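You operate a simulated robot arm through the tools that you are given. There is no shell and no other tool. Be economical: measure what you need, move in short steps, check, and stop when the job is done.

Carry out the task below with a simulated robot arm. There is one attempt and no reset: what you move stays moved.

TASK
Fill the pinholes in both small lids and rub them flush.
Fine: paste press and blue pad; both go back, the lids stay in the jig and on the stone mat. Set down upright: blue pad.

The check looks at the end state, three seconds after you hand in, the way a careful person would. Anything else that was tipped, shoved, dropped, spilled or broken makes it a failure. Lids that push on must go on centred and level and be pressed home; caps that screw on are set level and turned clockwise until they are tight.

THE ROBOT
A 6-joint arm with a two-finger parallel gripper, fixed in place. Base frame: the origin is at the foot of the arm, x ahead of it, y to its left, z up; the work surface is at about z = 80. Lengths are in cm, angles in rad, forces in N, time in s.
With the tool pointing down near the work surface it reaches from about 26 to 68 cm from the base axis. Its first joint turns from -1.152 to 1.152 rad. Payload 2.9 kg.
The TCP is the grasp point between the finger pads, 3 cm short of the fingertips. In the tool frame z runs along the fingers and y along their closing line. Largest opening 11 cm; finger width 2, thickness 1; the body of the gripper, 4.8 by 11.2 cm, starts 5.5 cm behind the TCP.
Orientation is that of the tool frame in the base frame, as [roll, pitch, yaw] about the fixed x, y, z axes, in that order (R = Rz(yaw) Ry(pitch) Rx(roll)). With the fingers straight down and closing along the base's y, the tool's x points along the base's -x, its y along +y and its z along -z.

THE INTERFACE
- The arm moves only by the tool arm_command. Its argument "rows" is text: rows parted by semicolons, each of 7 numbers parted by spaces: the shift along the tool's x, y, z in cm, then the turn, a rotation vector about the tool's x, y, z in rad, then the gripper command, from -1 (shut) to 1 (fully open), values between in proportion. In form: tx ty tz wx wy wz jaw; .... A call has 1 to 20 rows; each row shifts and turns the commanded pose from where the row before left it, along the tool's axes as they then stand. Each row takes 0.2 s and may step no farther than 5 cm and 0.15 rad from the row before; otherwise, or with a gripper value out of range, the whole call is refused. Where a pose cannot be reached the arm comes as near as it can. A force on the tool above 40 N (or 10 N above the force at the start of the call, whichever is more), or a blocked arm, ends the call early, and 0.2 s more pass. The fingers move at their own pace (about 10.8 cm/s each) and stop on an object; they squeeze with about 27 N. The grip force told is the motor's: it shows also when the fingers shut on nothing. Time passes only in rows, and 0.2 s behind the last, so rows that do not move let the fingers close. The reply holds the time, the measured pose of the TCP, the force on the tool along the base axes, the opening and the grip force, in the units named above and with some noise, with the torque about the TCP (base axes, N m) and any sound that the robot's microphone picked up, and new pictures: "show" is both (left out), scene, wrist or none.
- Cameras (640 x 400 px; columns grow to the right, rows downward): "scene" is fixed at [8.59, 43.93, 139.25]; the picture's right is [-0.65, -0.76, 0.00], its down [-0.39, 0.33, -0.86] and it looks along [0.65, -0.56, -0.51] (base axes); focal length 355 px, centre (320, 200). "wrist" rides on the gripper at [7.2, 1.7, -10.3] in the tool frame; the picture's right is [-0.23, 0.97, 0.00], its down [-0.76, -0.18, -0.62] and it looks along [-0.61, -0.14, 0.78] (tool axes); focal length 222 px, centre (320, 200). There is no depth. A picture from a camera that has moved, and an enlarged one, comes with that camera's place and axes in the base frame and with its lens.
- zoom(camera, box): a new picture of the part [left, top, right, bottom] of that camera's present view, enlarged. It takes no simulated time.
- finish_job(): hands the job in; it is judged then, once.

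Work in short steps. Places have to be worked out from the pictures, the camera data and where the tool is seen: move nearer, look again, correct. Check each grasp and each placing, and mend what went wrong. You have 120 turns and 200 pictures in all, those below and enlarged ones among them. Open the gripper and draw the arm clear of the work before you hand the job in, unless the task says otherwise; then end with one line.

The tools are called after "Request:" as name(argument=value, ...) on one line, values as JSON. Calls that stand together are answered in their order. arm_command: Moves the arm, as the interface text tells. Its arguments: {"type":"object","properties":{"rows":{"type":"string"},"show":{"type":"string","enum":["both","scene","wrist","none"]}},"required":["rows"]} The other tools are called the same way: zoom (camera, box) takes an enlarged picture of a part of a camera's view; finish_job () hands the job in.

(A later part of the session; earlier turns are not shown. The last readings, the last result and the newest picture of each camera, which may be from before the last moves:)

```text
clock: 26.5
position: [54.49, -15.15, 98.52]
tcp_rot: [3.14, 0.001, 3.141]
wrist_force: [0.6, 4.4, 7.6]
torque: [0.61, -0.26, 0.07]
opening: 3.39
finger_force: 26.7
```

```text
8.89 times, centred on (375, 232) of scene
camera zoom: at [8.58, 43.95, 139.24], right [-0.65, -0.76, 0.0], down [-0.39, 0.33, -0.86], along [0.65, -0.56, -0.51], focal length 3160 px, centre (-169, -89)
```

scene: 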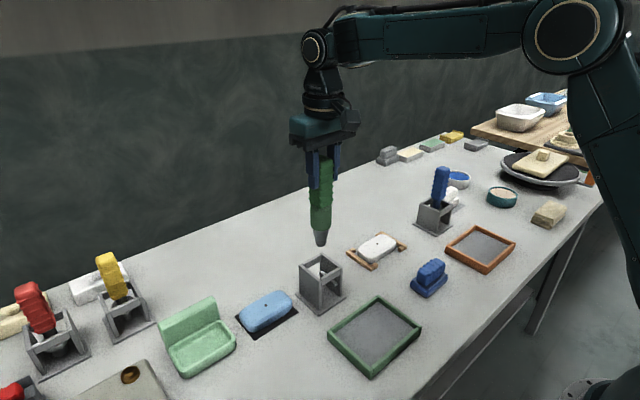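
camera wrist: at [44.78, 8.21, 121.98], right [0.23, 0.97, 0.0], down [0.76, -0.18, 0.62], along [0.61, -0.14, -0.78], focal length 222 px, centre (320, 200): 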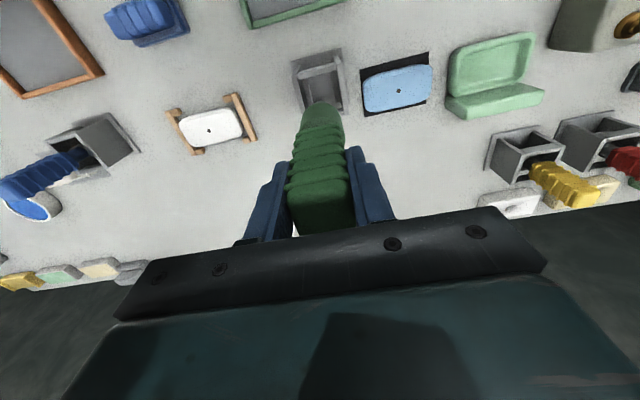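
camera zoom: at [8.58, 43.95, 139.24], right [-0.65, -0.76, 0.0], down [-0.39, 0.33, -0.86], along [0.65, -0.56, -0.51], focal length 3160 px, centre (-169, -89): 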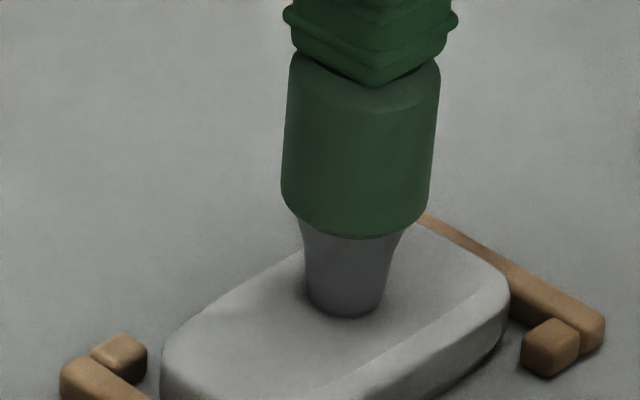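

Plunger at its stop (~10 N) but no paste yet; a bit more force.

Request:
arm_command(rows="0 0 0.1 0 0 0 -1; 0 0 0.1 0 0 0 -1; 0 0 0 0 0 0 -1; 0 0 0 0 0 0 -1", show="none")

Request:
zoom(camera="scene", box=[345, 210, 405, 255])

```text
clock: 27.5
position: [54.35, -15.2, 98.43]
tcp_rot: [3.14, 0.002, 3.141]
wrist_force: [-1.1, 0.4, 25.1]
torque: [0.13, 0.13, 0.01]
opening: 3.36
finger_force: 27.5
```

```text
8.89 times, centred on (375, 232) of scene
camera zoom: at [8.54, 43.95, 139.25], right [-0.65, -0.76, 0.0], down [-0.38, 0.33, -0.86], along [0.65, -0.56, -0.51], focal length 3160 px, centre (-169, -89)
```

zoom: 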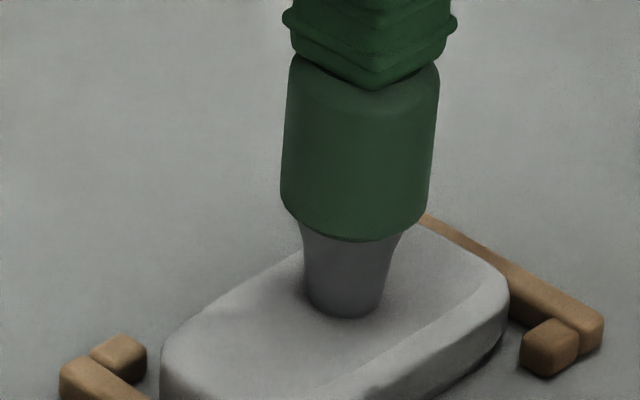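

28 N and no mound visible around the tip; lift a little to check.

Request:
arm_command(rows="0 0 -0.5 0 0 0 -1; 0 0 -1 0 0 0 -1; 0 0 -2 0 0 0 -1; 0 0 0 0 0 0 -1", show="none")

Request:
zoom(camera="scene", box=[345, 210, 405, 255])

```text
clock: 28.5
position: [54.48, -15.14, 101.75]
tcp_rot: [3.14, -0.002, 3.138]
wrist_force: [-0.3, 0.8, -1.9]
torque: [0.03, -0.03, 0.0]
opening: 3.38
finger_force: 27.4
```

```text
8.89 times, centred on (375, 232) of scene
camera zoom: at [8.59, 43.93, 139.25], right [-0.65, -0.76, 0.0], down [-0.39, 0.33, -0.86], along [0.65, -0.56, -0.51], focal length 3160 px, centre (-169, -89)
```

zoom: 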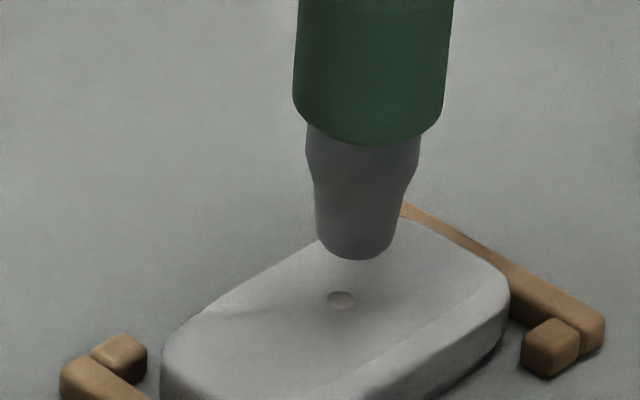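

The white lid's pinhole is now filled. Closer look at both fills.

Request:
zoom(camera="scene", box=[370, 236, 396, 254])

Request:
zoom(camera="scene", box=[235, 285, 300, 330])

```text
16.00 times, centred on (383, 245) of scene
camera zoom: at [8.59, 43.93, 139.25], right [-0.65, -0.76, 0.0], down [-0.39, 0.33, -0.86], along [0.65, -0.56, -0.51], focal length 5687 px, centre (-688, -520)
```

zoom: 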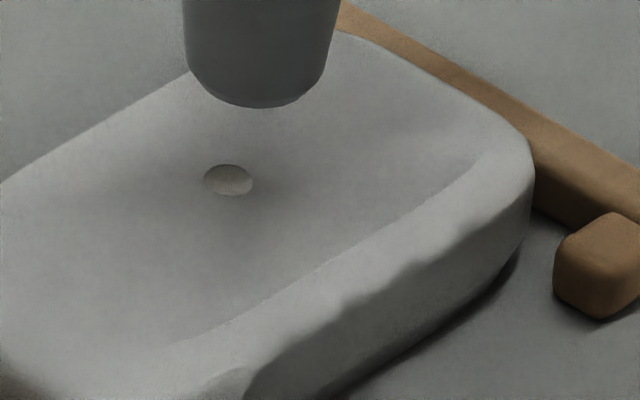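

```text
8.89 times, centred on (268, 308) of scene
camera zoom: at [8.59, 43.93, 139.25], right [-0.65, -0.76, 0.0], down [-0.39, 0.33, -0.86], along [0.65, -0.56, -0.51], focal length 3160 px, centre (787, -756)
```

zoom: 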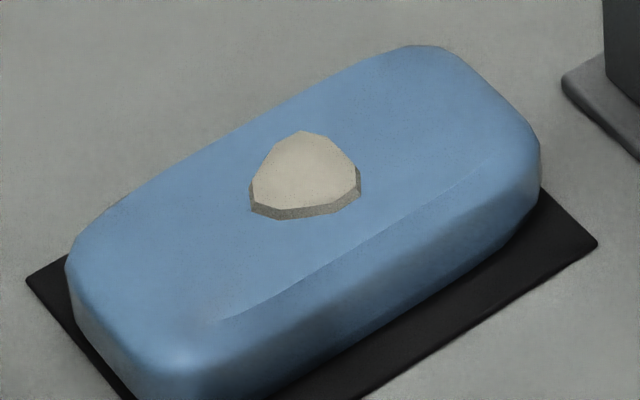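

I shift the press aside to see the white plug with the nearer wrist camera, to judge whether it's proud or recessed.

Request:
arm_command(rows="-2.5 0 0 0 0 0 -1; 0 0 0 0 0 0 -1", show="none")

Request:
zoom(camera="wrist", box=[300, 60, 350, 95])

```text
clock: 29.1
position: [57.12, -15.1, 101.88]
tcp_rot: [3.14, 0.0, 3.14]
wrist_force: [0.0, -0.3, -2.6]
torque: [-0.02, 0.02, -0.01]
opening: 3.4
finger_force: 27.0
```

```text
11.43 times, centred on (325, 78) of wrist
camera zoom: at [49.84, -13.28, 112.22], right [0.23, 0.97, 0.0], down [0.76, -0.18, 0.62], along [0.61, -0.14, -0.78], focal length 2538 px, centre (263, 1600)
```

zoom: 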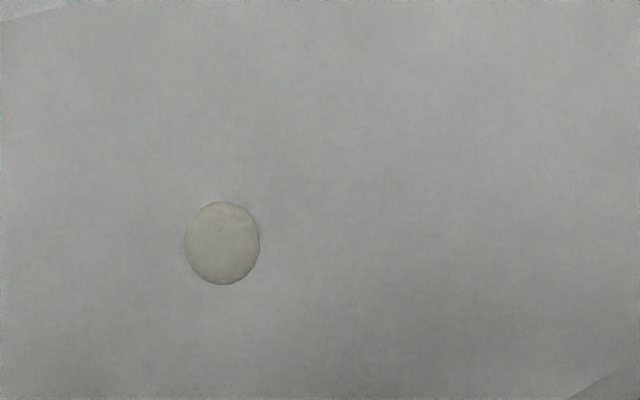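

The plug looks level or slightly recessed. I do one light extra stroke (~5 N) at the same spot and look again.

Request:
arm_command(rows="2.6 0 0 0 0 0 -1; 0 0 0 0 0 0 -1; 0 0 1.9 0 0 0 -1; 0 0 0.6 0 0 0 -1; 0 0 0.4 0 0 0 -1; 0 0 0 0 0 0 -1; 0 0 -1 0 0 0 -1; 0 0 -2 0 0 0 -1; 0 0 0 0 0 0 -1", show="none")

Request:
zoom(camera="scene", box=[370, 236, 396, 254])

```text
clock: 31.1
position: [54.17, -15.05, 101.88]
tcp_rot: [3.139, 0.0, 3.141]
wrist_force: [0.6, 0.3, -1.9]
torque: [0.0, 0.02, -0.02]
opening: 3.39
finger_force: 26.8
```

```text
16.00 times, centred on (383, 245) of scene
camera zoom: at [8.59, 43.93, 139.25], right [-0.65, -0.76, 0.0], down [-0.39, 0.33, -0.86], along [0.65, -0.56, -0.51], focal length 5687 px, centre (-688, -520)
```

zoom: 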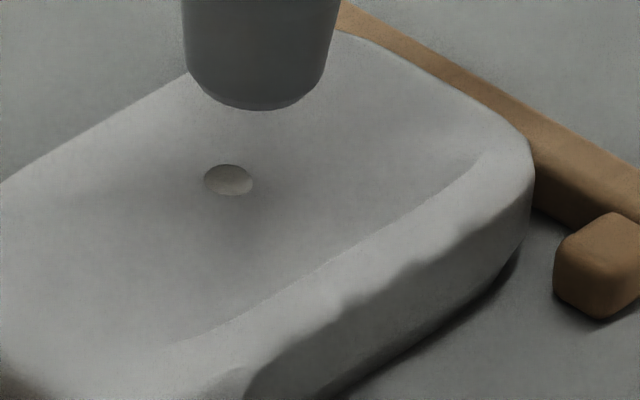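

Little change. A firmer stroke to the end stop (~12 N), then check.

Request:
arm_command(rows="-0.2 0 0 0 0 0 -1; 0 0 2 0 0 0 -1; 0 0 0.8 0 0 0 -1; 0 0 0.4 0 0 0 -1; 0 0 0.2 0 0 0 -1; 0 0 0 0 0 0 -1; 0 0 0 0 0 0 -1", show="none")

Request:
zoom(camera="scene", box=[345, 210, 405, 255])

```text
clock: 32.7
position: [54.41, -15.17, 98.41]
tcp_rot: [3.141, 0.002, 3.139]
wrist_force: [-0.7, 1.5, 6.2]
torque: [0.29, 0.0, 0.02]
opening: 3.41
finger_force: 27.0
```

```text
8.89 times, centred on (375, 232) of scene
camera zoom: at [8.58, 43.94, 139.24], right [-0.65, -0.76, 0.0], down [-0.39, 0.33, -0.86], along [0.65, -0.56, -0.51], focal length 3160 px, centre (-169, -89)
```

zoom: 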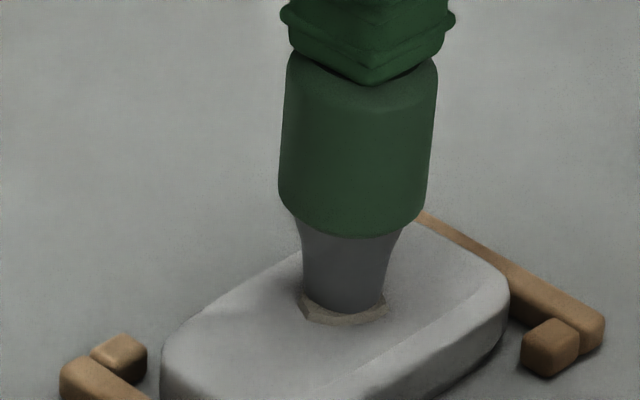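

Paste is oozing out around the tip: the hole is full and slightly proud. Stop and lift off.

Request:
arm_command(rows="0 0 -0.6 0 0 0 -1; 0 0 -2 0 0 0 -1; 0 0 -4 0 0 0 -1; 0 0 -4 0 0 0 -1; 0 0 -3 0 0 0 -1; 0 0 0 0 0 0 -1", show="scene")

Request:
zoom(camera="scene", box=[345, 225, 405, 270])

```text
clock: 34.1
position: [54.37, -15.05, 112.24]
tcp_rot: [3.141, 0.0, 3.14]
wrist_force: [0.0, -0.5, -1.8]
torque: [0.02, 0.01, -0.02]
opening: 3.39
finger_force: 26.7
```

scene: 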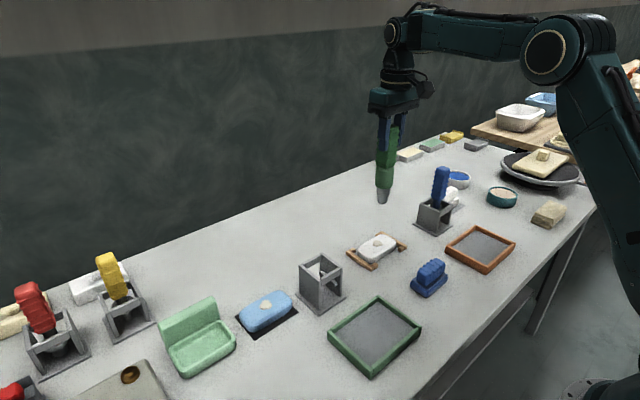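

```text
8.89 times, centred on (375, 248) of scene
camera zoom: at [8.59, 43.93, 139.25], right [-0.65, -0.76, 0.0], down [-0.39, 0.33, -0.86], along [0.65, -0.56, -0.51], focal length 3160 px, centre (-169, -222)
```

zoom: 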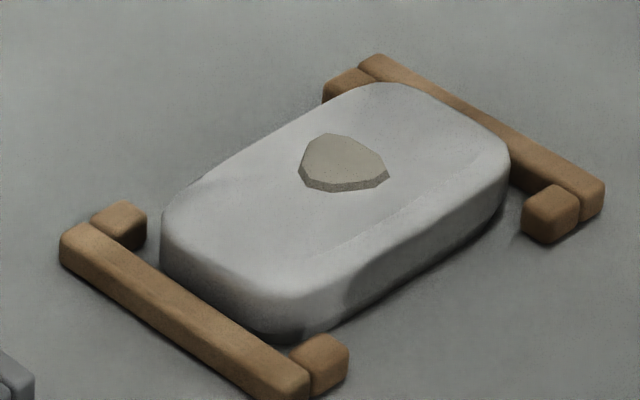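

Same mound as the blue lid; both filled. Now return the press above its stand at (51.95, 6.5).

Request:
arm_command(rows="0 4.5 0 0 0 0 -1; 0.6 4.5 0 0 0 0 -1; 0.6 4.5 0 0 0 0 -1; 0.6 4.5 0 0 0 0 -1; 0.6 3.55 0 0 0 0 -1; 0 0 0 0 0 0 -1; 0 0 0 0 0 0 -1", show="none")

Request:
zoom(camera="scene", box=[260, 180, 380, 320])

Request:
zoom(camera="wrist", box=[220, 20, 420, 200])

```text
clock: 35.7
position: [51.96, 6.52, 111.99]
tcp_rot: [3.14, 0.0, 3.139]
wrist_force: [-0.6, 0.6, -2.6]
torque: [-0.01, 0.02, 0.0]
opening: 3.38
finger_force: 27.0
```

```text
2.86 times, centred on (320, 250) of scene
camera zoom: at [8.59, 43.94, 139.25], right [-0.65, -0.76, 0.0], down [-0.39, 0.33, -0.86], along [0.65, -0.56, -0.51], focal length 1016 px, centre (320, 57)
```

zoom: 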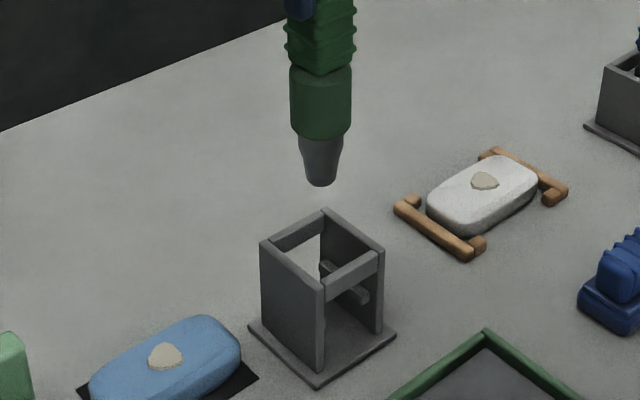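

```text
2.22 times, centred on (320, 110) of wrist
camera zoom: at [44.79, 8.35, 122.5], right [0.23, 0.97, 0.0], down [0.76, -0.18, 0.62], along [0.61, -0.14, -0.78], focal length 494 px, centre (320, 400)
```

zoom: 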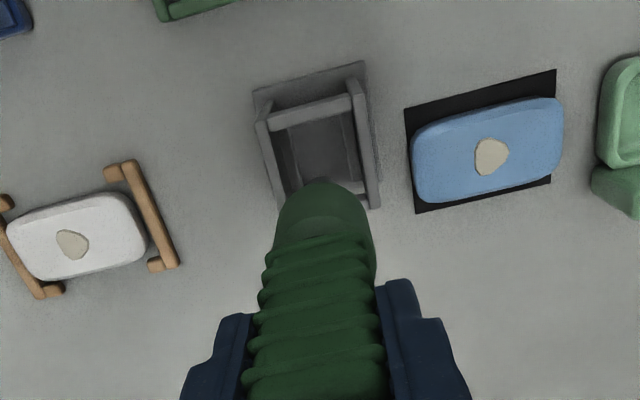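

Aligned with the original pick pose. Lower slowly to near the seat.

Request:
arm_command(rows="0 0 3 0 0 0 -1; 0 0 3 0 0 0 -1; 0 0 2.5 0 0 0 -1; 0 0 2 0 0 0 -1; 0 0 1.5 0 0 0 -1; 0 0 1 0 0 0 -1; 0 0 0.5 0 0 0 -1; 0 0 0 0 0 0 -1", show="none")

Request:
zoom(camera="scene", box=[280, 210, 370, 320])

```text
clock: 37.5
position: [52.03, 6.29, 98.64]
tcp_rot: [3.141, 0.001, 3.139]
wrist_force: [-0.3, -0.9, -1.3]
torque: [0.02, 0.0, 0.0]
opening: 3.39
finger_force: 27.2
```

```text
3.64 times, centred on (325, 265) of scene
camera zoom: at [8.59, 43.94, 139.25], right [-0.65, -0.76, 0.0], down [-0.39, 0.33, -0.86], along [0.65, -0.56, -0.51], focal length 1292 px, centre (302, -36)
```

zoom: 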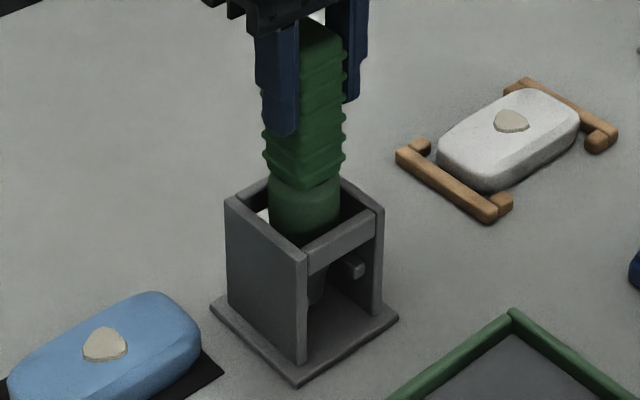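

It's inside the stand; lower the last ~1 cm gently.

Request:
arm_command(rows="0 0.1 0.4 0 0 0 -1; 0 0 0.3 0 0 0 -1; 0 0 0.2 0 0 0 -1; 0 0 0.1 0 0 0 -1; 0 0 0 0 0 0 -1", show="none")

Request:
zoom(camera="scene", box=[280, 210, 370, 320])

```text
clock: 38.7
position: [52.2, 6.5, 97.64]
tcp_rot: [3.14, -0.002, 3.14]
wrist_force: [-0.2, -0.1, -1.2]
torque: [-0.05, 0.08, 0.04]
opening: 3.39
finger_force: 25.9
```

```text
3.64 times, centred on (325, 265) of scene
camera zoom: at [8.59, 43.93, 139.25], right [-0.65, -0.76, 0.0], down [-0.39, 0.33, -0.86], along [0.65, -0.56, -0.51], focal length 1292 px, centre (302, -36)
```

zoom: 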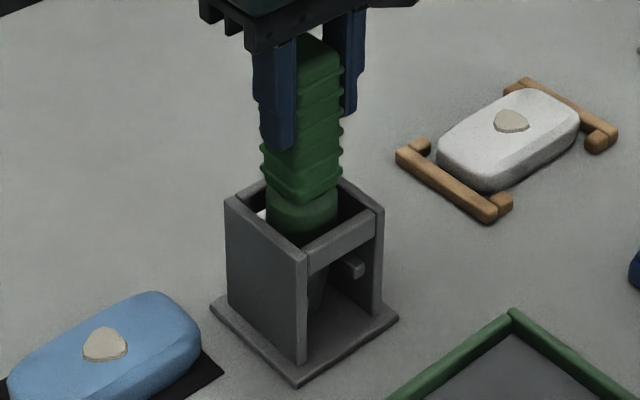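

Touching (weight half taken). A touch lower, then release.

Request:
arm_command(rows="0 0 0.1 0 0 0 -1; 0 0 0.1 0 0 0 -1; 0 0 0 0 0 0 -1; 0 0 0 0 0 0 -1", show="none")

```text
clock: 39.7
position: [52.08, 6.5, 97.45]
tcp_rot: [3.139, 0.001, 3.14]
wrist_force: [0.2, -0.9, 1.4]
torque: [-0.08, -0.19, 0.0]
opening: 3.37
finger_force: 27.5
```

Seated (~+4 N net). Open slowly and check.

Request:
arm_command(rows="0 0 0 0 0 0 -0.3; 0 0 0 0 0 0 0; 0 0 0 0 0 0 0.5; 0 0 0 0 0 0 1; 0 0 0 0 0 0 1; 0 0 0 0 0 0 1", show="wrist")

Request:
zoom(camera="scene", box=[280, 210, 370, 320])

```text
clock: 41.1
position: [52.08, 6.44, 97.42]
tcp_rot: [3.14, 0.001, 3.14]
wrist_force: [-0.1, -0.4, 0.0]
torque: [-0.03, 0.04, 0.0]
opening: 11.0
finger_force: 0.1
camera wrist: at [44.9, 8.26, 107.79], right [0.23, 0.97, 0.0], down [0.76, -0.18, 0.62], along [0.61, -0.14, -0.78], focal length 222 px, centre (320, 200)
```

wrist: 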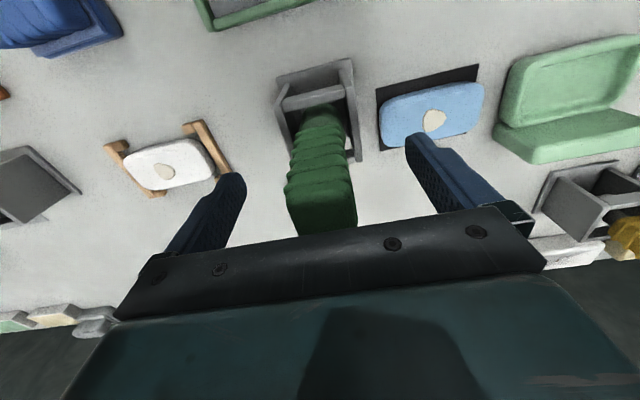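

```text
3.64 times, centred on (325, 265) of scene
camera zoom: at [8.59, 43.93, 139.25], right [-0.65, -0.76, 0.0], down [-0.39, 0.33, -0.86], along [0.65, -0.56, -0.51], focal length 1292 px, centre (302, -36)
```

zoom: 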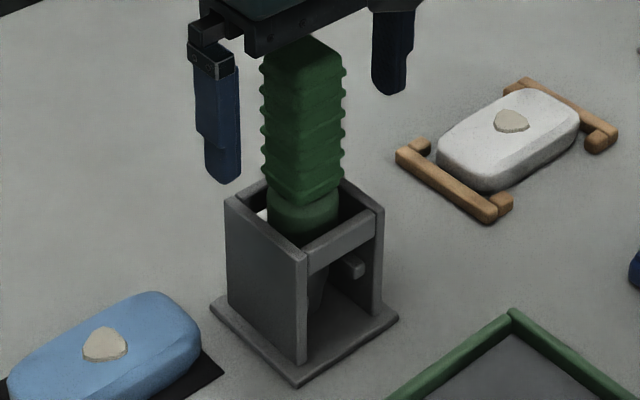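

Press is back, upright. Retreat straight up, then go toward the blue pad for a look.

Request:
arm_command(rows="0 0 -4 0 0 0 1; 0 0 -5 0 0 0 1; 0 0 -5 0 0 0 1; 4.5 -4.5 0 0 0 0 1; 4.5 -4.5 0 0 0 0 1; 4 -4.8 3 0 0 0 1; 0 -4.8 4 0 0 0 1; 0 0 4 0 0 0 1; 0 0 0 0 0 0 1", show="both")

Request:
zoom(camera="wrist", box=[240, 60, 400, 200])

Request:
zoom(camera="scene", box=[280, 220, 460, 330])

```text
refused: row 4 steps farther than a row can; nothing moved
```

```text
2.86 times, centred on (320, 130) of wrist
camera zoom: at [44.9, 8.26, 107.79], right [0.23, 0.97, 0.0], down [0.76, -0.18, 0.62], along [0.61, -0.14, -0.78], focal length 635 px, centre (320, 400)
```

zoom: 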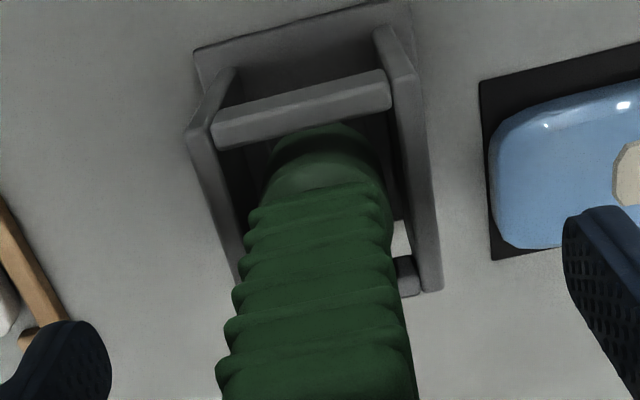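

```text
3.56 times, centred on (370, 275) of scene
camera zoom: at [8.59, 43.93, 139.25], right [-0.65, -0.76, 0.0], down [-0.39, 0.33, -0.86], along [0.65, -0.56, -0.51], focal length 1264 px, centre (142, -67)
```

zoom: 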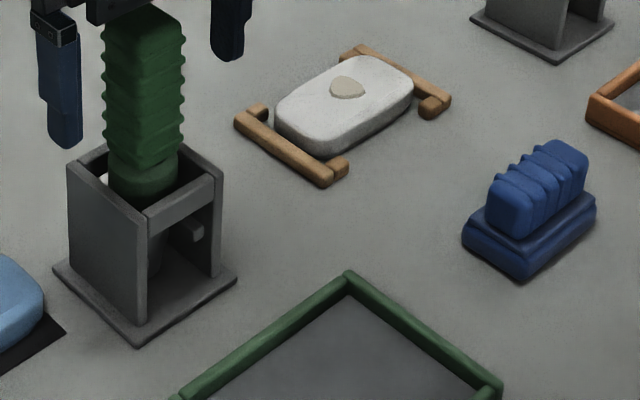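

The diagonal rows were too long; resend with shorter ones.

Request:
arm_command(rows="0 0 -4 0 0 0 1; 0 0 -5 0 0 0 1; 0 0 -5 0 0 0 1; 3 -3.5 0 0 0 0 1; 3 -3.5 0 0 0 0 1; 3 -3.5 0 0 0 0 1; 2 -3.5 2 0 0 0 1; 1 -3.5 3 0 0 0 1; 0 -1 4 0 0 0 1; 0 0 4 0 0 0 1; 0 0 0 0 0 0 1", show="both")

Request:
zoom(camera="wrist", box=[220, 40, 420, 200])

```text
clock: 43.5
position: [39.86, -11.94, 98.29]
tcp_rot: [3.14, -0.001, 3.139]
wrist_force: [0.6, 0.4, 0.2]
torque: [0.01, -0.01, -0.01]
opening: 11.0
finger_force: 0.0
camera wrist: at [32.74, -10.07, 108.72], right [0.23, 0.97, 0.0], down [0.76, -0.18, 0.62], along [0.61, -0.14, -0.78], focal length 222 px, centre (320, 200)
```

scene: 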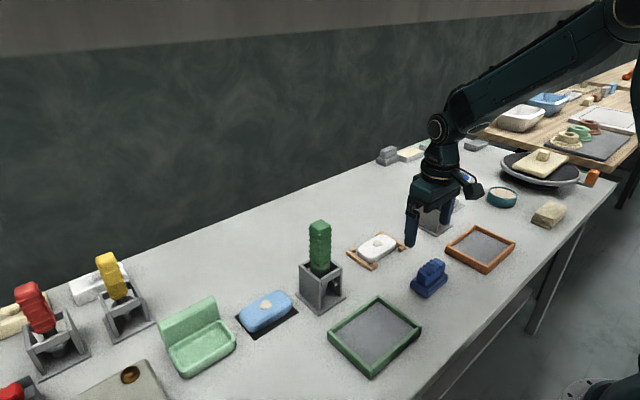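
wrist: 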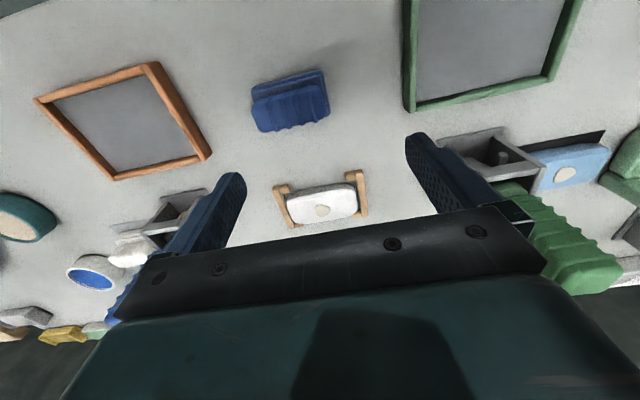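

```text
2.50 times, centred on (320, 120) of wrist
camera zoom: at [32.74, -10.07, 108.72], right [0.23, 0.97, 0.0], down [0.76, -0.18, 0.62], along [0.61, -0.14, -0.78], focal length 555 px, centre (320, 400)
```

zoom: 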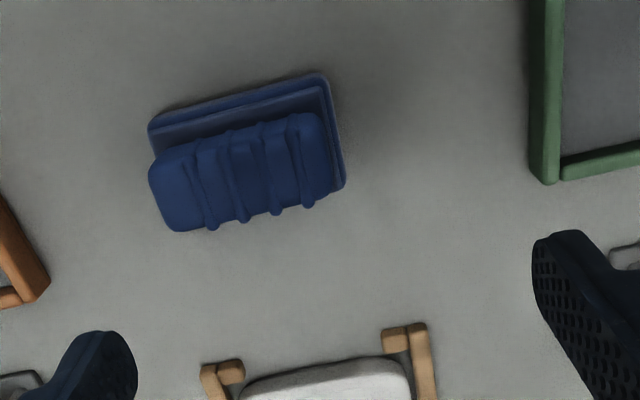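

The pad's long axis is along y, about 8.4 × 4.5 cm at ≈ (38.9, -15.0), handle top ≈ z 85. I'll grip it along y with the present yaw; first get above and check alignment.

Request:
arm_command(rows="1 -3 0 0 0 0 1; 0 0 3 0 0 0 1; 0 0 3 0 0 0 1; 0 0 0 0 0 0 1; 0 0 0 0 0 0 1", show="wrist")

Request:
zoom(camera="scene", box=[380, 220, 480, 310])

```text
clock: 44.7
position: [39.24, -14.84, 92.39]
tcp_rot: [3.139, 0.0, 3.141]
wrist_force: [0.4, -0.1, 1.2]
torque: [-0.03, -0.02, -0.01]
opening: 11.02
finger_force: 0.1
camera wrist: at [31.99, -13.09, 102.71], right [0.23, 0.97, 0.0], down [0.76, -0.18, 0.62], along [0.61, -0.14, -0.78], focal length 222 px, centre (320, 200)
```

wrist: 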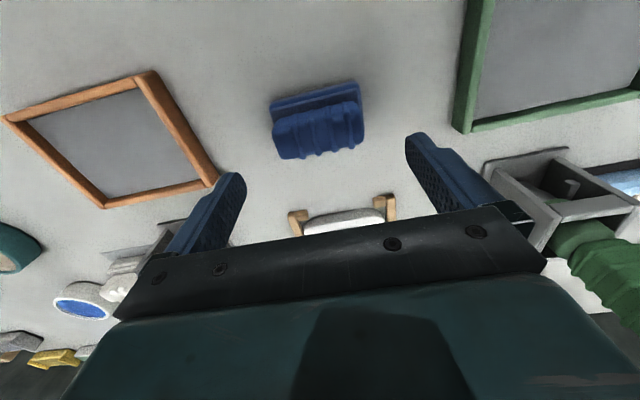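

```text
4.44 times, centred on (430, 265) of scene
camera zoom: at [8.59, 43.93, 139.25], right [-0.65, -0.76, 0.0], down [-0.39, 0.33, -0.86], along [0.65, -0.56, -0.51], focal length 1580 px, centre (-169, -89)
```

zoom: 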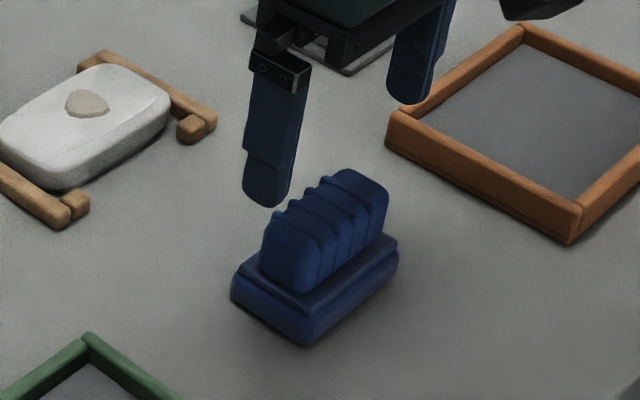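

Zoom for the handle's exact place.

Request:
zoom(camera="wrist", box=[260, 70, 380, 170])

```text
4.00 times, centred on (320, 120) of wrist
camera zoom: at [31.99, -13.09, 102.71], right [0.23, 0.97, 0.0], down [0.76, -0.18, 0.62], along [0.61, -0.14, -0.78], focal length 888 px, centre (320, 520)
```

zoom: 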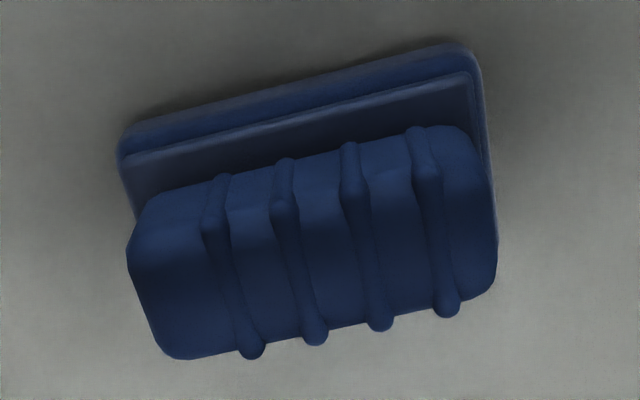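

Handle centre ≈ (38.8, -14.8). Shift x −0.4 and descend so the tips stay just above the pad's base.

Request:
arm_command(rows="0.4 0 2 0 0 0 1; 0 0 2 0 0 0 1; 0 0 1.5 0 0 0 1; 0 0 0.6 0 0 0 1; 0 0 0 0 0 0 1", show="wrist")

Request:
zoom(camera="scene", box=[380, 220, 480, 310])

```text
clock: 45.9
position: [38.75, -14.98, 86.13]
tcp_rot: [3.14, 0.001, 3.14]
wrist_force: [0.7, -0.8, -0.1]
torque: [-0.02, -0.03, -0.02]
opening: 11.02
finger_force: 0.1
camera wrist: at [31.46, -13.14, 96.55], right [0.23, 0.97, 0.0], down [0.76, -0.18, 0.62], along [0.61, -0.14, -0.78], focal length 222 px, centre (320, 200)
```

wrist: 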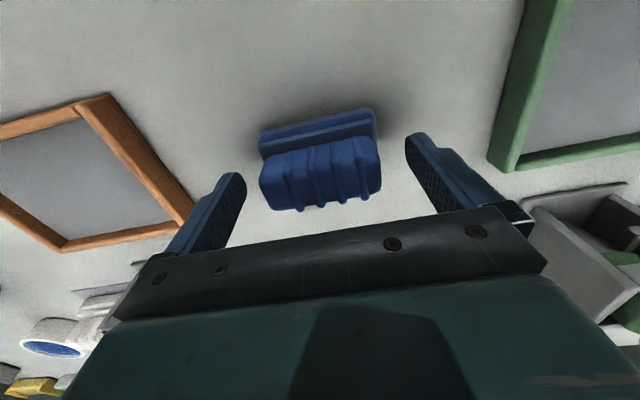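

```text
4.44 times, centred on (430, 265) of scene
camera zoom: at [8.59, 43.93, 139.25], right [-0.65, -0.76, 0.0], down [-0.39, 0.33, -0.86], along [0.65, -0.56, -0.51], focal length 1580 px, centre (-169, -89)
```

zoom: 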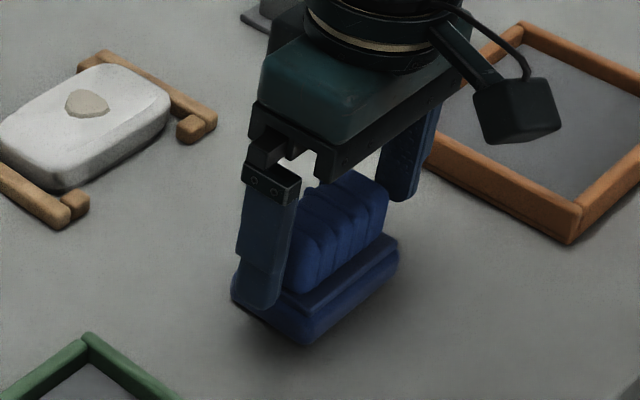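

Fingers straddle the handle with tips at ~z 83. Close.

Request:
arm_command(rows="0 0 0 0 0 0 0.4; 0 0 0 0 0 0 -1; 0 0 0 0 0 0 -1; 0 0 0 0 0 0 -1", show="wrist")

Request:
zoom(camera="scene", box=[380, 220, 480, 310])

```text
clock: 46.9
position: [38.61, -14.86, 86.19]
tcp_rot: [3.14, 0.001, 3.141]
wrist_force: [-0.5, 1.1, -0.7]
torque: [-0.03, 0.03, 0.0]
opening: 7.45
finger_force: 26.7
camera wrist: at [31.46, -13.13, 96.56], right [0.23, 0.97, 0.0], down [0.76, -0.18, 0.62], along [0.61, -0.14, -0.78], focal length 222 px, centre (320, 200)
```

wrist: 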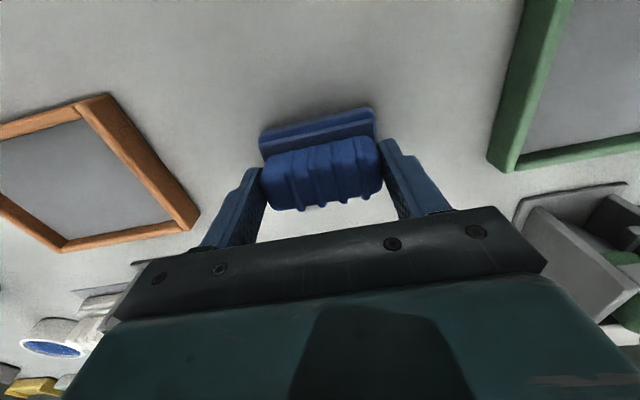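

```text
4.44 times, centred on (430, 265) of scene
camera zoom: at [8.59, 43.93, 139.25], right [-0.65, -0.76, 0.0], down [-0.39, 0.33, -0.86], along [0.65, -0.56, -0.51], focal length 1580 px, centre (-169, -89)
```

zoom: 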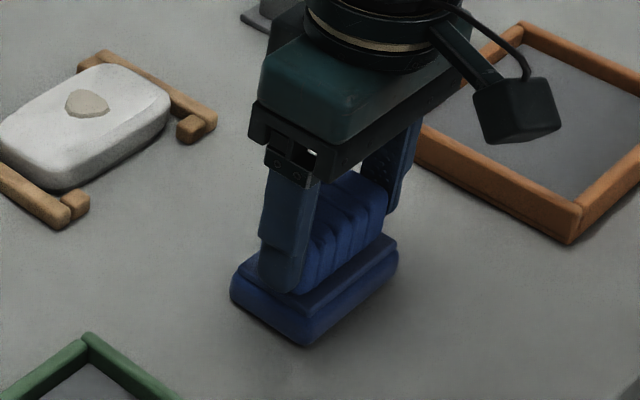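

Gripped at the ends (7.45 cm). Lift; pad bottom is ~6.15 cm below TCP.

Request:
arm_command(rows="0 0 -1 0 0 0 -1; 0 0 -3 0 0 0 -1; 0 0 -4 0 0 0 -1; 0 0 -2 0 0 0 -1; 0 0 0 0 0 0 -1", show="none")

Request:
zoom(camera="scene", box=[370, 180, 480, 290])

```text
clock: 48.1
position: [38.62, -15.02, 96.39]
tcp_rot: [3.14, 0.0, 3.14]
wrist_force: [0.2, 0.4, -0.4]
torque: [0.03, 0.0, -0.04]
opening: 7.47
finger_force: 27.3
```

```text
3.64 times, centred on (425, 235) of scene
camera zoom: at [8.59, 43.93, 139.25], right [-0.65, -0.76, 0.0], down [-0.39, 0.33, -0.86], along [0.65, -0.56, -0.51], focal length 1292 px, centre (-62, 73)
```

zoom: 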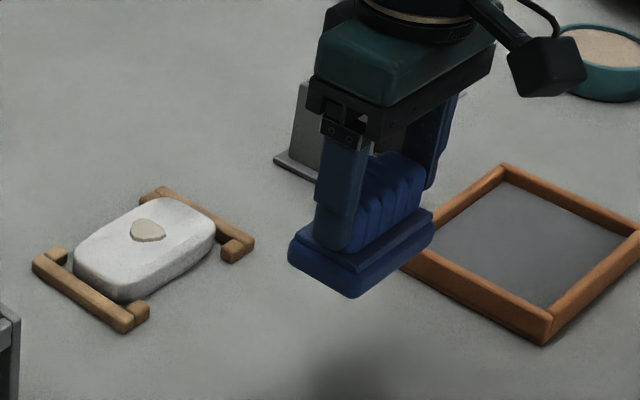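

Pad held level. Carry it over the white lid (54.5, -15.2) and lower to ~2 cm above.

Request:
arm_command(rows="-4 0 0 0 0 0 -1; -4 0 0 0 0 0 -1; -4 0 0 0 0 0 -1; -3.9 -0.15 0 0 0 0 -1; 0 0 3 0 0 0 -1; 0 0 2.2 0 0 0 -1; 0 0 0 0 0 0 -1; 0 0 0 0 0 0 -1", show="wrist")

Request:
zoom(camera="scene", box=[325, 190, 425, 280])

```text
clock: 49.9
position: [54.58, -15.14, 91.29]
tcp_rot: [3.141, 0.0, 3.14]
wrist_force: [0.6, 0.0, -0.3]
torque: [0.0, 0.01, -0.01]
opening: 7.44
finger_force: 26.8
camera wrist: at [47.4, -13.26, 101.56], right [0.23, 0.97, 0.0], down [0.76, -0.18, 0.62], along [0.61, -0.14, -0.78], focal length 222 px, centre (320, 200)
```

wrist: 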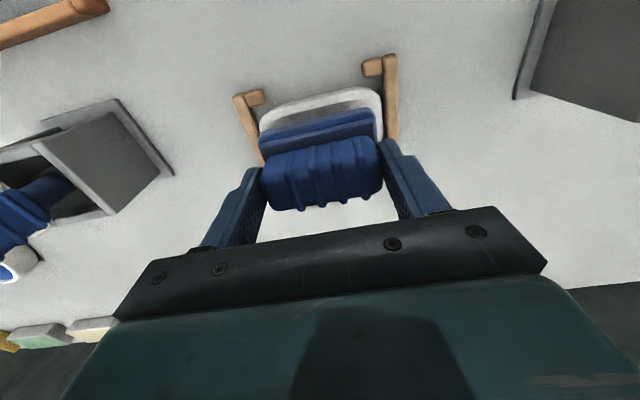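

```text
4.44 times, centred on (375, 235) of scene
camera zoom: at [8.59, 43.93, 139.25], right [-0.65, -0.76, 0.0], down [-0.39, 0.33, -0.86], along [0.65, -0.56, -0.51], focal length 1580 px, centre (76, 44)
```

zoom: 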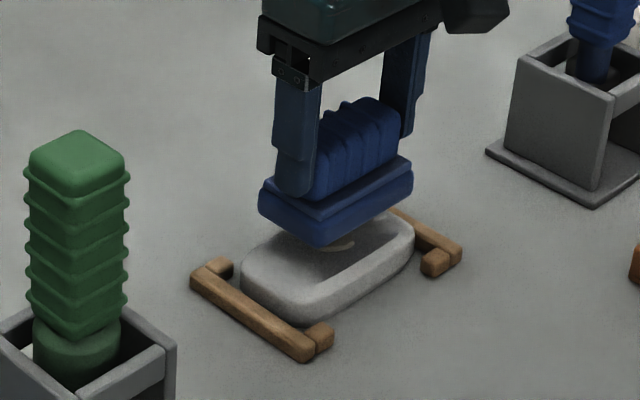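

Lower gently to contact.

Request:
arm_command(rows="0 0 1.5 0 0 0 -1; 0 0 0.7 0 0 0 -1; 0 0 0.2 0 0 0 -1; 0 0 0.2 0 0 0 -1; 0 0 0 0 0 0 -1", show="none")

Request:
zoom(camera="scene", box=[325, 190, 425, 280])

```text
clock: 51.1
position: [54.63, -15.24, 88.79]
tcp_rot: [3.14, 0.005, 3.138]
wrist_force: [-9.7, 1.8, 33.4]
torque: [0.8, 0.81, 0.13]
opening: 7.43
finger_force: 27.1
```

```text
4.44 times, centred on (375, 235) of scene
camera zoom: at [8.51, 43.95, 139.25], right [-0.65, -0.76, 0.0], down [-0.38, 0.33, -0.86], along [0.65, -0.56, -0.51], focal length 1580 px, centre (76, 44)
```

zoom: 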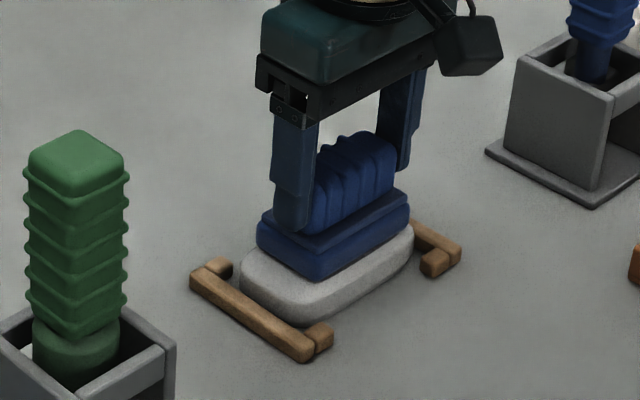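

Contact but 33 N: too firm. Back off 0.15 and read.

Request:
arm_command(rows="0 0 -0.15 0 0 0 -1; 0 0 0 0 0 0 -1; 0 0 0 0 0 0 -1", show="none")

```text
clock: 51.9
position: [54.7, -15.18, 88.74]
tcp_rot: [3.14, 0.005, -3.142]
wrist_force: [-2.2, 0.5, 26.3]
torque: [0.5, 0.16, -0.04]
opening: 7.42
finger_force: 26.3
```

Request:
arm_command(rows="0 0 -0.15 0 0 0 -1; 0 0 -0.1 0 0 0 -1; 0 0 0 0 0 0 -1", show="none")

```text
clock: 52.7
position: [54.67, -15.11, 88.63]
tcp_rot: [3.137, -0.001, 3.139]
wrist_force: [2.5, -1.8, 4.1]
torque: [-0.07, -0.3, -0.02]
opening: 7.46
finger_force: 27.4
```

~4 N contact. Now rub with small strokes of ±0.8 cm.

Request:
arm_command(rows="0 0.5 0 0 0 0 -1; 0 0.4 0 0 0 0 -1; 0 -0.6 0 0 0 0 -1; 0 -0.6 0 0 0 0 -1; 0 -0.6 0 0 0 0 -1; 0 0.6 0 0 0 0 -1; 0 0.6 0 0 0 0 -1; 0 0.6 0 0 0 0 -1; 0 -0.6 0 0 0 0 -1; 0 -0.6 0 0 0 0 -1; 0 -0.6 0 0 0 0 -1; 0 0.9 0 0 0 0 -1; 0 0 0 0 0 0 -1", show="none")

Request:
zoom(camera="scene", box=[325, 190, 425, 280])

```text
clock: 55.5
position: [54.62, -15.07, 88.91]
tcp_rot: [3.139, 0.0, 3.139]
wrist_force: [-0.4, -0.3, -1.5]
torque: [0.05, 0.02, 0.02]
opening: 7.43
finger_force: 26.6
```

```text
4.44 times, centred on (375, 235) of scene
camera zoom: at [8.59, 43.93, 139.25], right [-0.65, -0.76, 0.0], down [-0.39, 0.33, -0.86], along [0.65, -0.56, -0.51], focal length 1580 px, centre (76, 44)
```

zoom: 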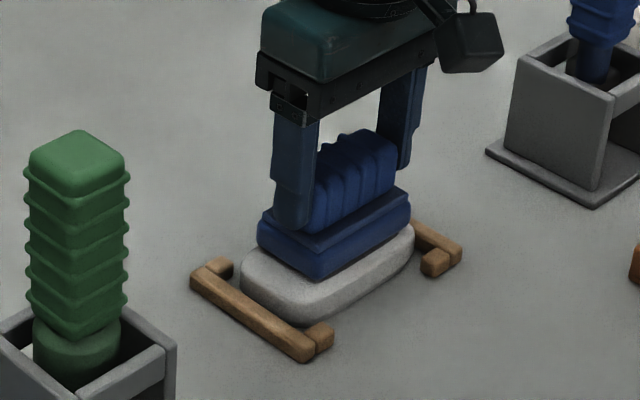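

Contact has been lost (the mound may have worn down). Lift and look.

Request:
arm_command(rows="0 0 -2 0 0 0 -1; 0 0 -4 0 0 0 -1; -4 0 -3 0 0 0 -1; 0 0 0 0 0 0 -1", show="none")

Request:
zoom(camera="scene", box=[345, 225, 405, 270])

```text
clock: 56.5
position: [58.55, -15.11, 97.79]
tcp_rot: [3.14, -0.001, 3.14]
wrist_force: [0.6, 0.6, -0.7]
torque: [0.03, -0.04, -0.02]
opening: 7.46
finger_force: 27.1
```

```text
8.89 times, centred on (375, 248) of scene
camera zoom: at [8.59, 43.93, 139.25], right [-0.65, -0.76, 0.0], down [-0.39, 0.33, -0.86], along [0.65, -0.56, -0.51], focal length 3160 px, centre (-169, -222)
```

zoom: 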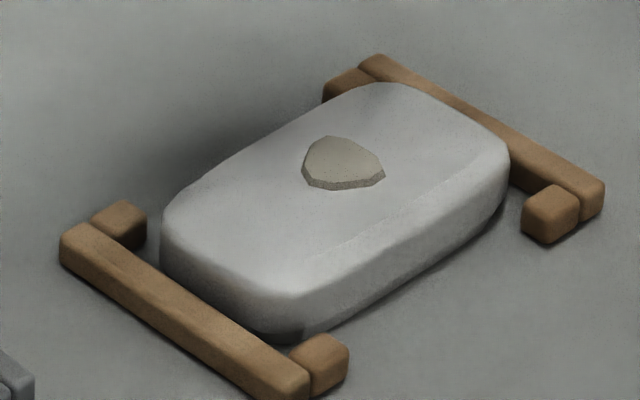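

The mound got slightly smaller: rubbing works but needs firmer contact. Return with ~15 N and rub more strokes.

Request:
arm_command(rows="4 0 3 0 0 0 -1; 0 0 4 0 0 0 -1; 0 0 1.9 0 0 0 -1; 0 0 0.2 0 0 0 -1; 0 0 0.1 0 0 0 -1; 0 0 0 0 0 0 -1", show="none")

```text
clock: 57.9
position: [54.62, -15.24, 88.84]
tcp_rot: [3.14, 0.0, 3.14]
wrist_force: [-3.9, -3.2, 8.5]
torque: [0.23, 0.12, 0.11]
opening: 7.46
finger_force: 26.8
```

Request:
arm_command(rows="0 0.6 0.05 0 0 0 -1; 0 0.5 0 0 0 0 -1; 0 -0.7 0 0 0 0 -1; 0 -0.8 0 0 0 0 -1; 0 -0.7 0.02 0 0 0 -1; 0 0.7 0 0 0 0 -1; 0 0.8 0 0 0 0 -1; 0 0.7 0.02 0 0 0 -1; 0 -0.7 0 0 0 0 -1; 0 -0.8 0 0 0 0 -1; 0 -0.7 0.02 0 0 0 -1; 0 0.7 0 0 0 0 -1; 0 0.8 0 0 0 0 -1; 0 0.7 0.02 0 0 0 -1; 0 -0.7 0 0 0 0 -1; 0 -0.8 0 0 0 0 -1; 0 -0.7 0.02 0 0 0 -1; 0 1.1 0 0 0 0 -1; 0 0 0 0 0 0 -1", show="none")

Request:
zoom(camera="scene", box=[325, 190, 425, 280])

```text
clock: 61.9
position: [54.51, -15.31, 88.75]
tcp_rot: [-3.14, 0.005, 3.136]
wrist_force: [-0.3, -13.4, 25.7]
torque: [0.31, 0.11, 0.02]
opening: 7.44
finger_force: 27.3
```

```text
4.44 times, centred on (375, 235) of scene
camera zoom: at [8.54, 43.91, 139.26], right [-0.65, -0.76, 0.0], down [-0.38, 0.33, -0.86], along [0.65, -0.56, -0.51], focal length 1580 px, centre (76, 44)
```

zoom: 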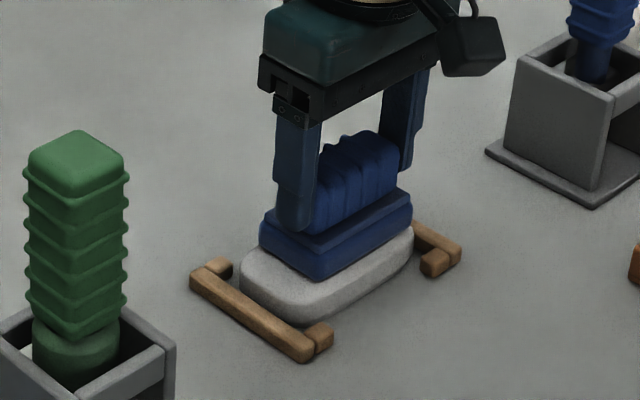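

Force rose to 25 N; lid and jig stay in place. Lift and look.

Request:
arm_command(rows="0 0 -1 0 0 0 -1; 0 0 -4 0 0 0 -1; -4 0 -3 0 0 0 -1; 0 0 -1 0 0 0 -1; 0 0 0 0 0 0 -1", show="none")

Request:
zoom(camera="scene", box=[345, 225, 405, 270])

```text
clock: 63.1
position: [58.57, -15.19, 97.59]
tcp_rot: [3.14, 0.0, 3.14]
wrist_force: [0.4, 0.3, -1.6]
torque: [0.01, 0.01, 0.05]
opening: 7.44
finger_force: 26.6
```

```text
8.89 times, centred on (375, 248) of scene
camera zoom: at [8.59, 43.93, 139.25], right [-0.65, -0.76, 0.0], down [-0.39, 0.33, -0.86], along [0.65, -0.56, -0.51], focal length 3160 px, centre (-169, -222)
```

zoom: 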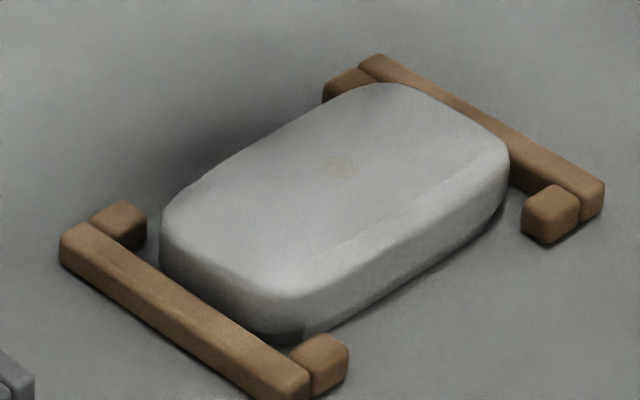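

White lid is flush. Now the blue lid: rise to z≈113 to clear the press, cross, and come down over (55.7, 18.3).

Request:
arm_command(rows="0 0 -5 0 0 0 -1; 0 0 -5 0 0 0 -1; 0 0 -5 0 0 0 -1; 0.4 4.8 0 0 0 0 -1; 0.4 4.8 0 0 0 0 -1; 0.4 4.8 0 0 0 0 -1; 0.4 4.8 0 0 0 0 -1; 0.4 4.8 0 0 0 0 -1; 0.4 4.8 0 0 0 0 -1; 0.5 4.7 0 0 0 0 -1; 0 0 5 0 0 0 -1; 0 0 5 0 0 0 -1; 0 0 5 0 0 0 -1; 0 0 4 0 0 0 -1; 0 0 2 0 0 0 -1; 0 0 0 0 0 0 -1", show="wrist")

Request:
zoom(camera="scene", box=[210, 240, 330, 340])

```text
clock: 66.5
position: [59.65, 19.68, 92.85]
tcp_rot: [3.14, 0.0, 3.139]
wrist_force: [-0.3, 0.0, -1.2]
torque: [0.0, -0.01, 0.01]
opening: 7.43
finger_force: 27.2
out of reach, approached as far as the arm can: row 12, 13, 14
camera wrist: at [52.46, 21.48, 103.16], right [0.23, 0.97, 0.0], down [0.76, -0.18, 0.62], along [0.61, -0.14, -0.78], focal length 222 px, centre (320, 200)
```

wrist: 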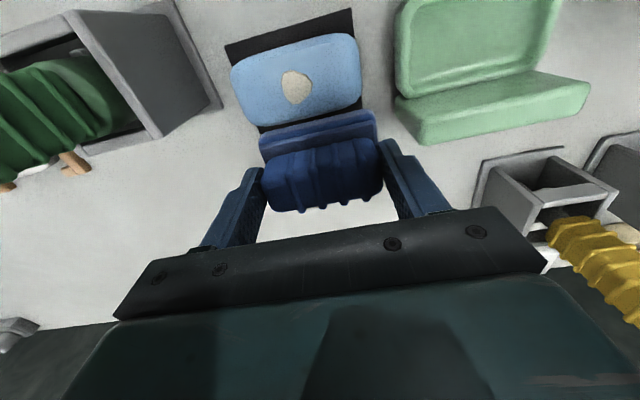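

```text
4.00 times, centred on (270, 290) of scene
camera zoom: at [8.59, 43.94, 139.25], right [-0.65, -0.76, 0.0], down [-0.39, 0.33, -0.86], along [0.65, -0.56, -0.51], focal length 1422 px, centre (520, -160)
```

zoom: 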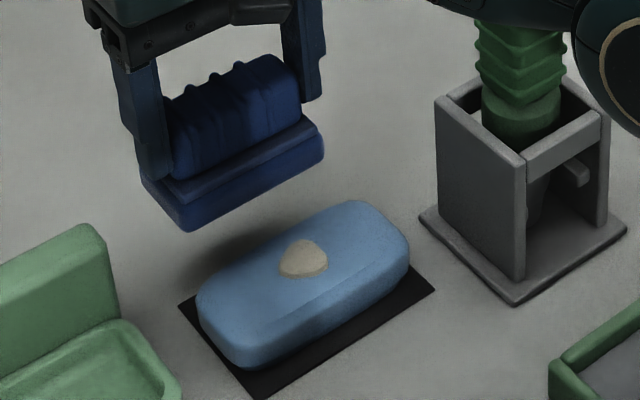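

The arm was clipped by reach and ended at (59.65, 19.68). Check the whole scene, especially the arm near the green press.

Request:
arm_command(rows="0 0 -2 0 0 0 -1; 0 0 0 0 0 0 -1", show="scene")

```text
clock: 67.1
position: [59.39, 19.59, 94.79]
tcp_rot: [3.139, -0.002, 3.141]
wrist_force: [-0.4, -0.1, -0.5]
torque: [0.03, 0.01, 0.0]
opening: 7.46
finger_force: 27.0
```

scene: 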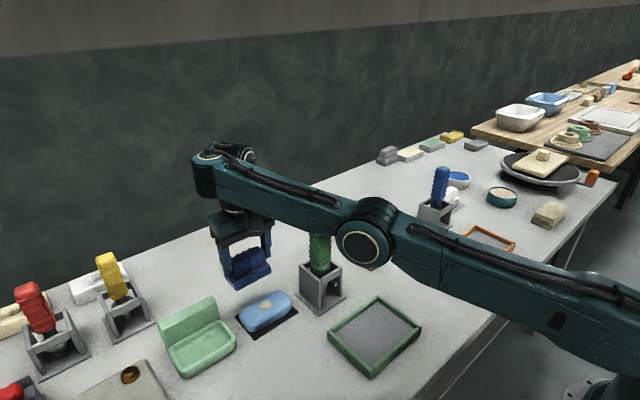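

The elbow has flipped to a low configuration when the arm was over-stretched (z 113 at r≈60). Nothing has been touched, but I should get back to elbow-up. I rise at the same place to the stretched pose and watch.

Request:
arm_command(rows="0 0 -4 0 0 0 -1; 0 0 -4 0 0 0 -1; 0 0 -4 0 0 0 -1; 0 0 -4 0 0 0 -1; 0 0 0 0 0 0 -1", show="scene")

```text
clock: 68.3
position: [59.21, 19.64, 110.59]
tcp_rot: [3.139, -0.001, 3.139]
wrist_force: [0.6, 0.3, -0.9]
torque: [0.01, 0.02, 0.0]
opening: 7.45
finger_force: 27.0
```

scene: 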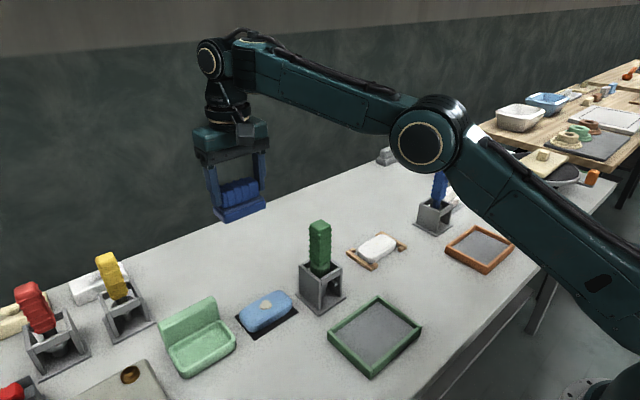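

I retract inward 4 cm at this height to see which way the elbow bends.

Request:
arm_command(rows="2 -0.7 0 0 0 0 -1; 2 -0.7 0 0 0 0 -1; 0 0 0 0 0 0 -1", show="scene")

```text
clock: 69.1
position: [55.22, 18.29, 110.69]
tcp_rot: [3.14, 0.0, 3.14]
wrist_force: [0.0, 0.5, 0.3]
torque: [0.02, 0.01, 0.0]
opening: 7.43
finger_force: 27.4
```

scene: 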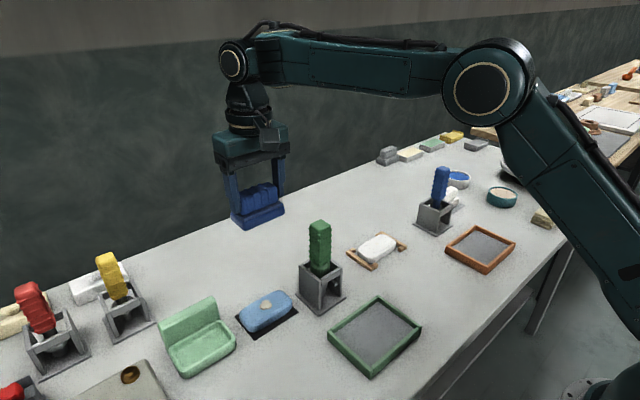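

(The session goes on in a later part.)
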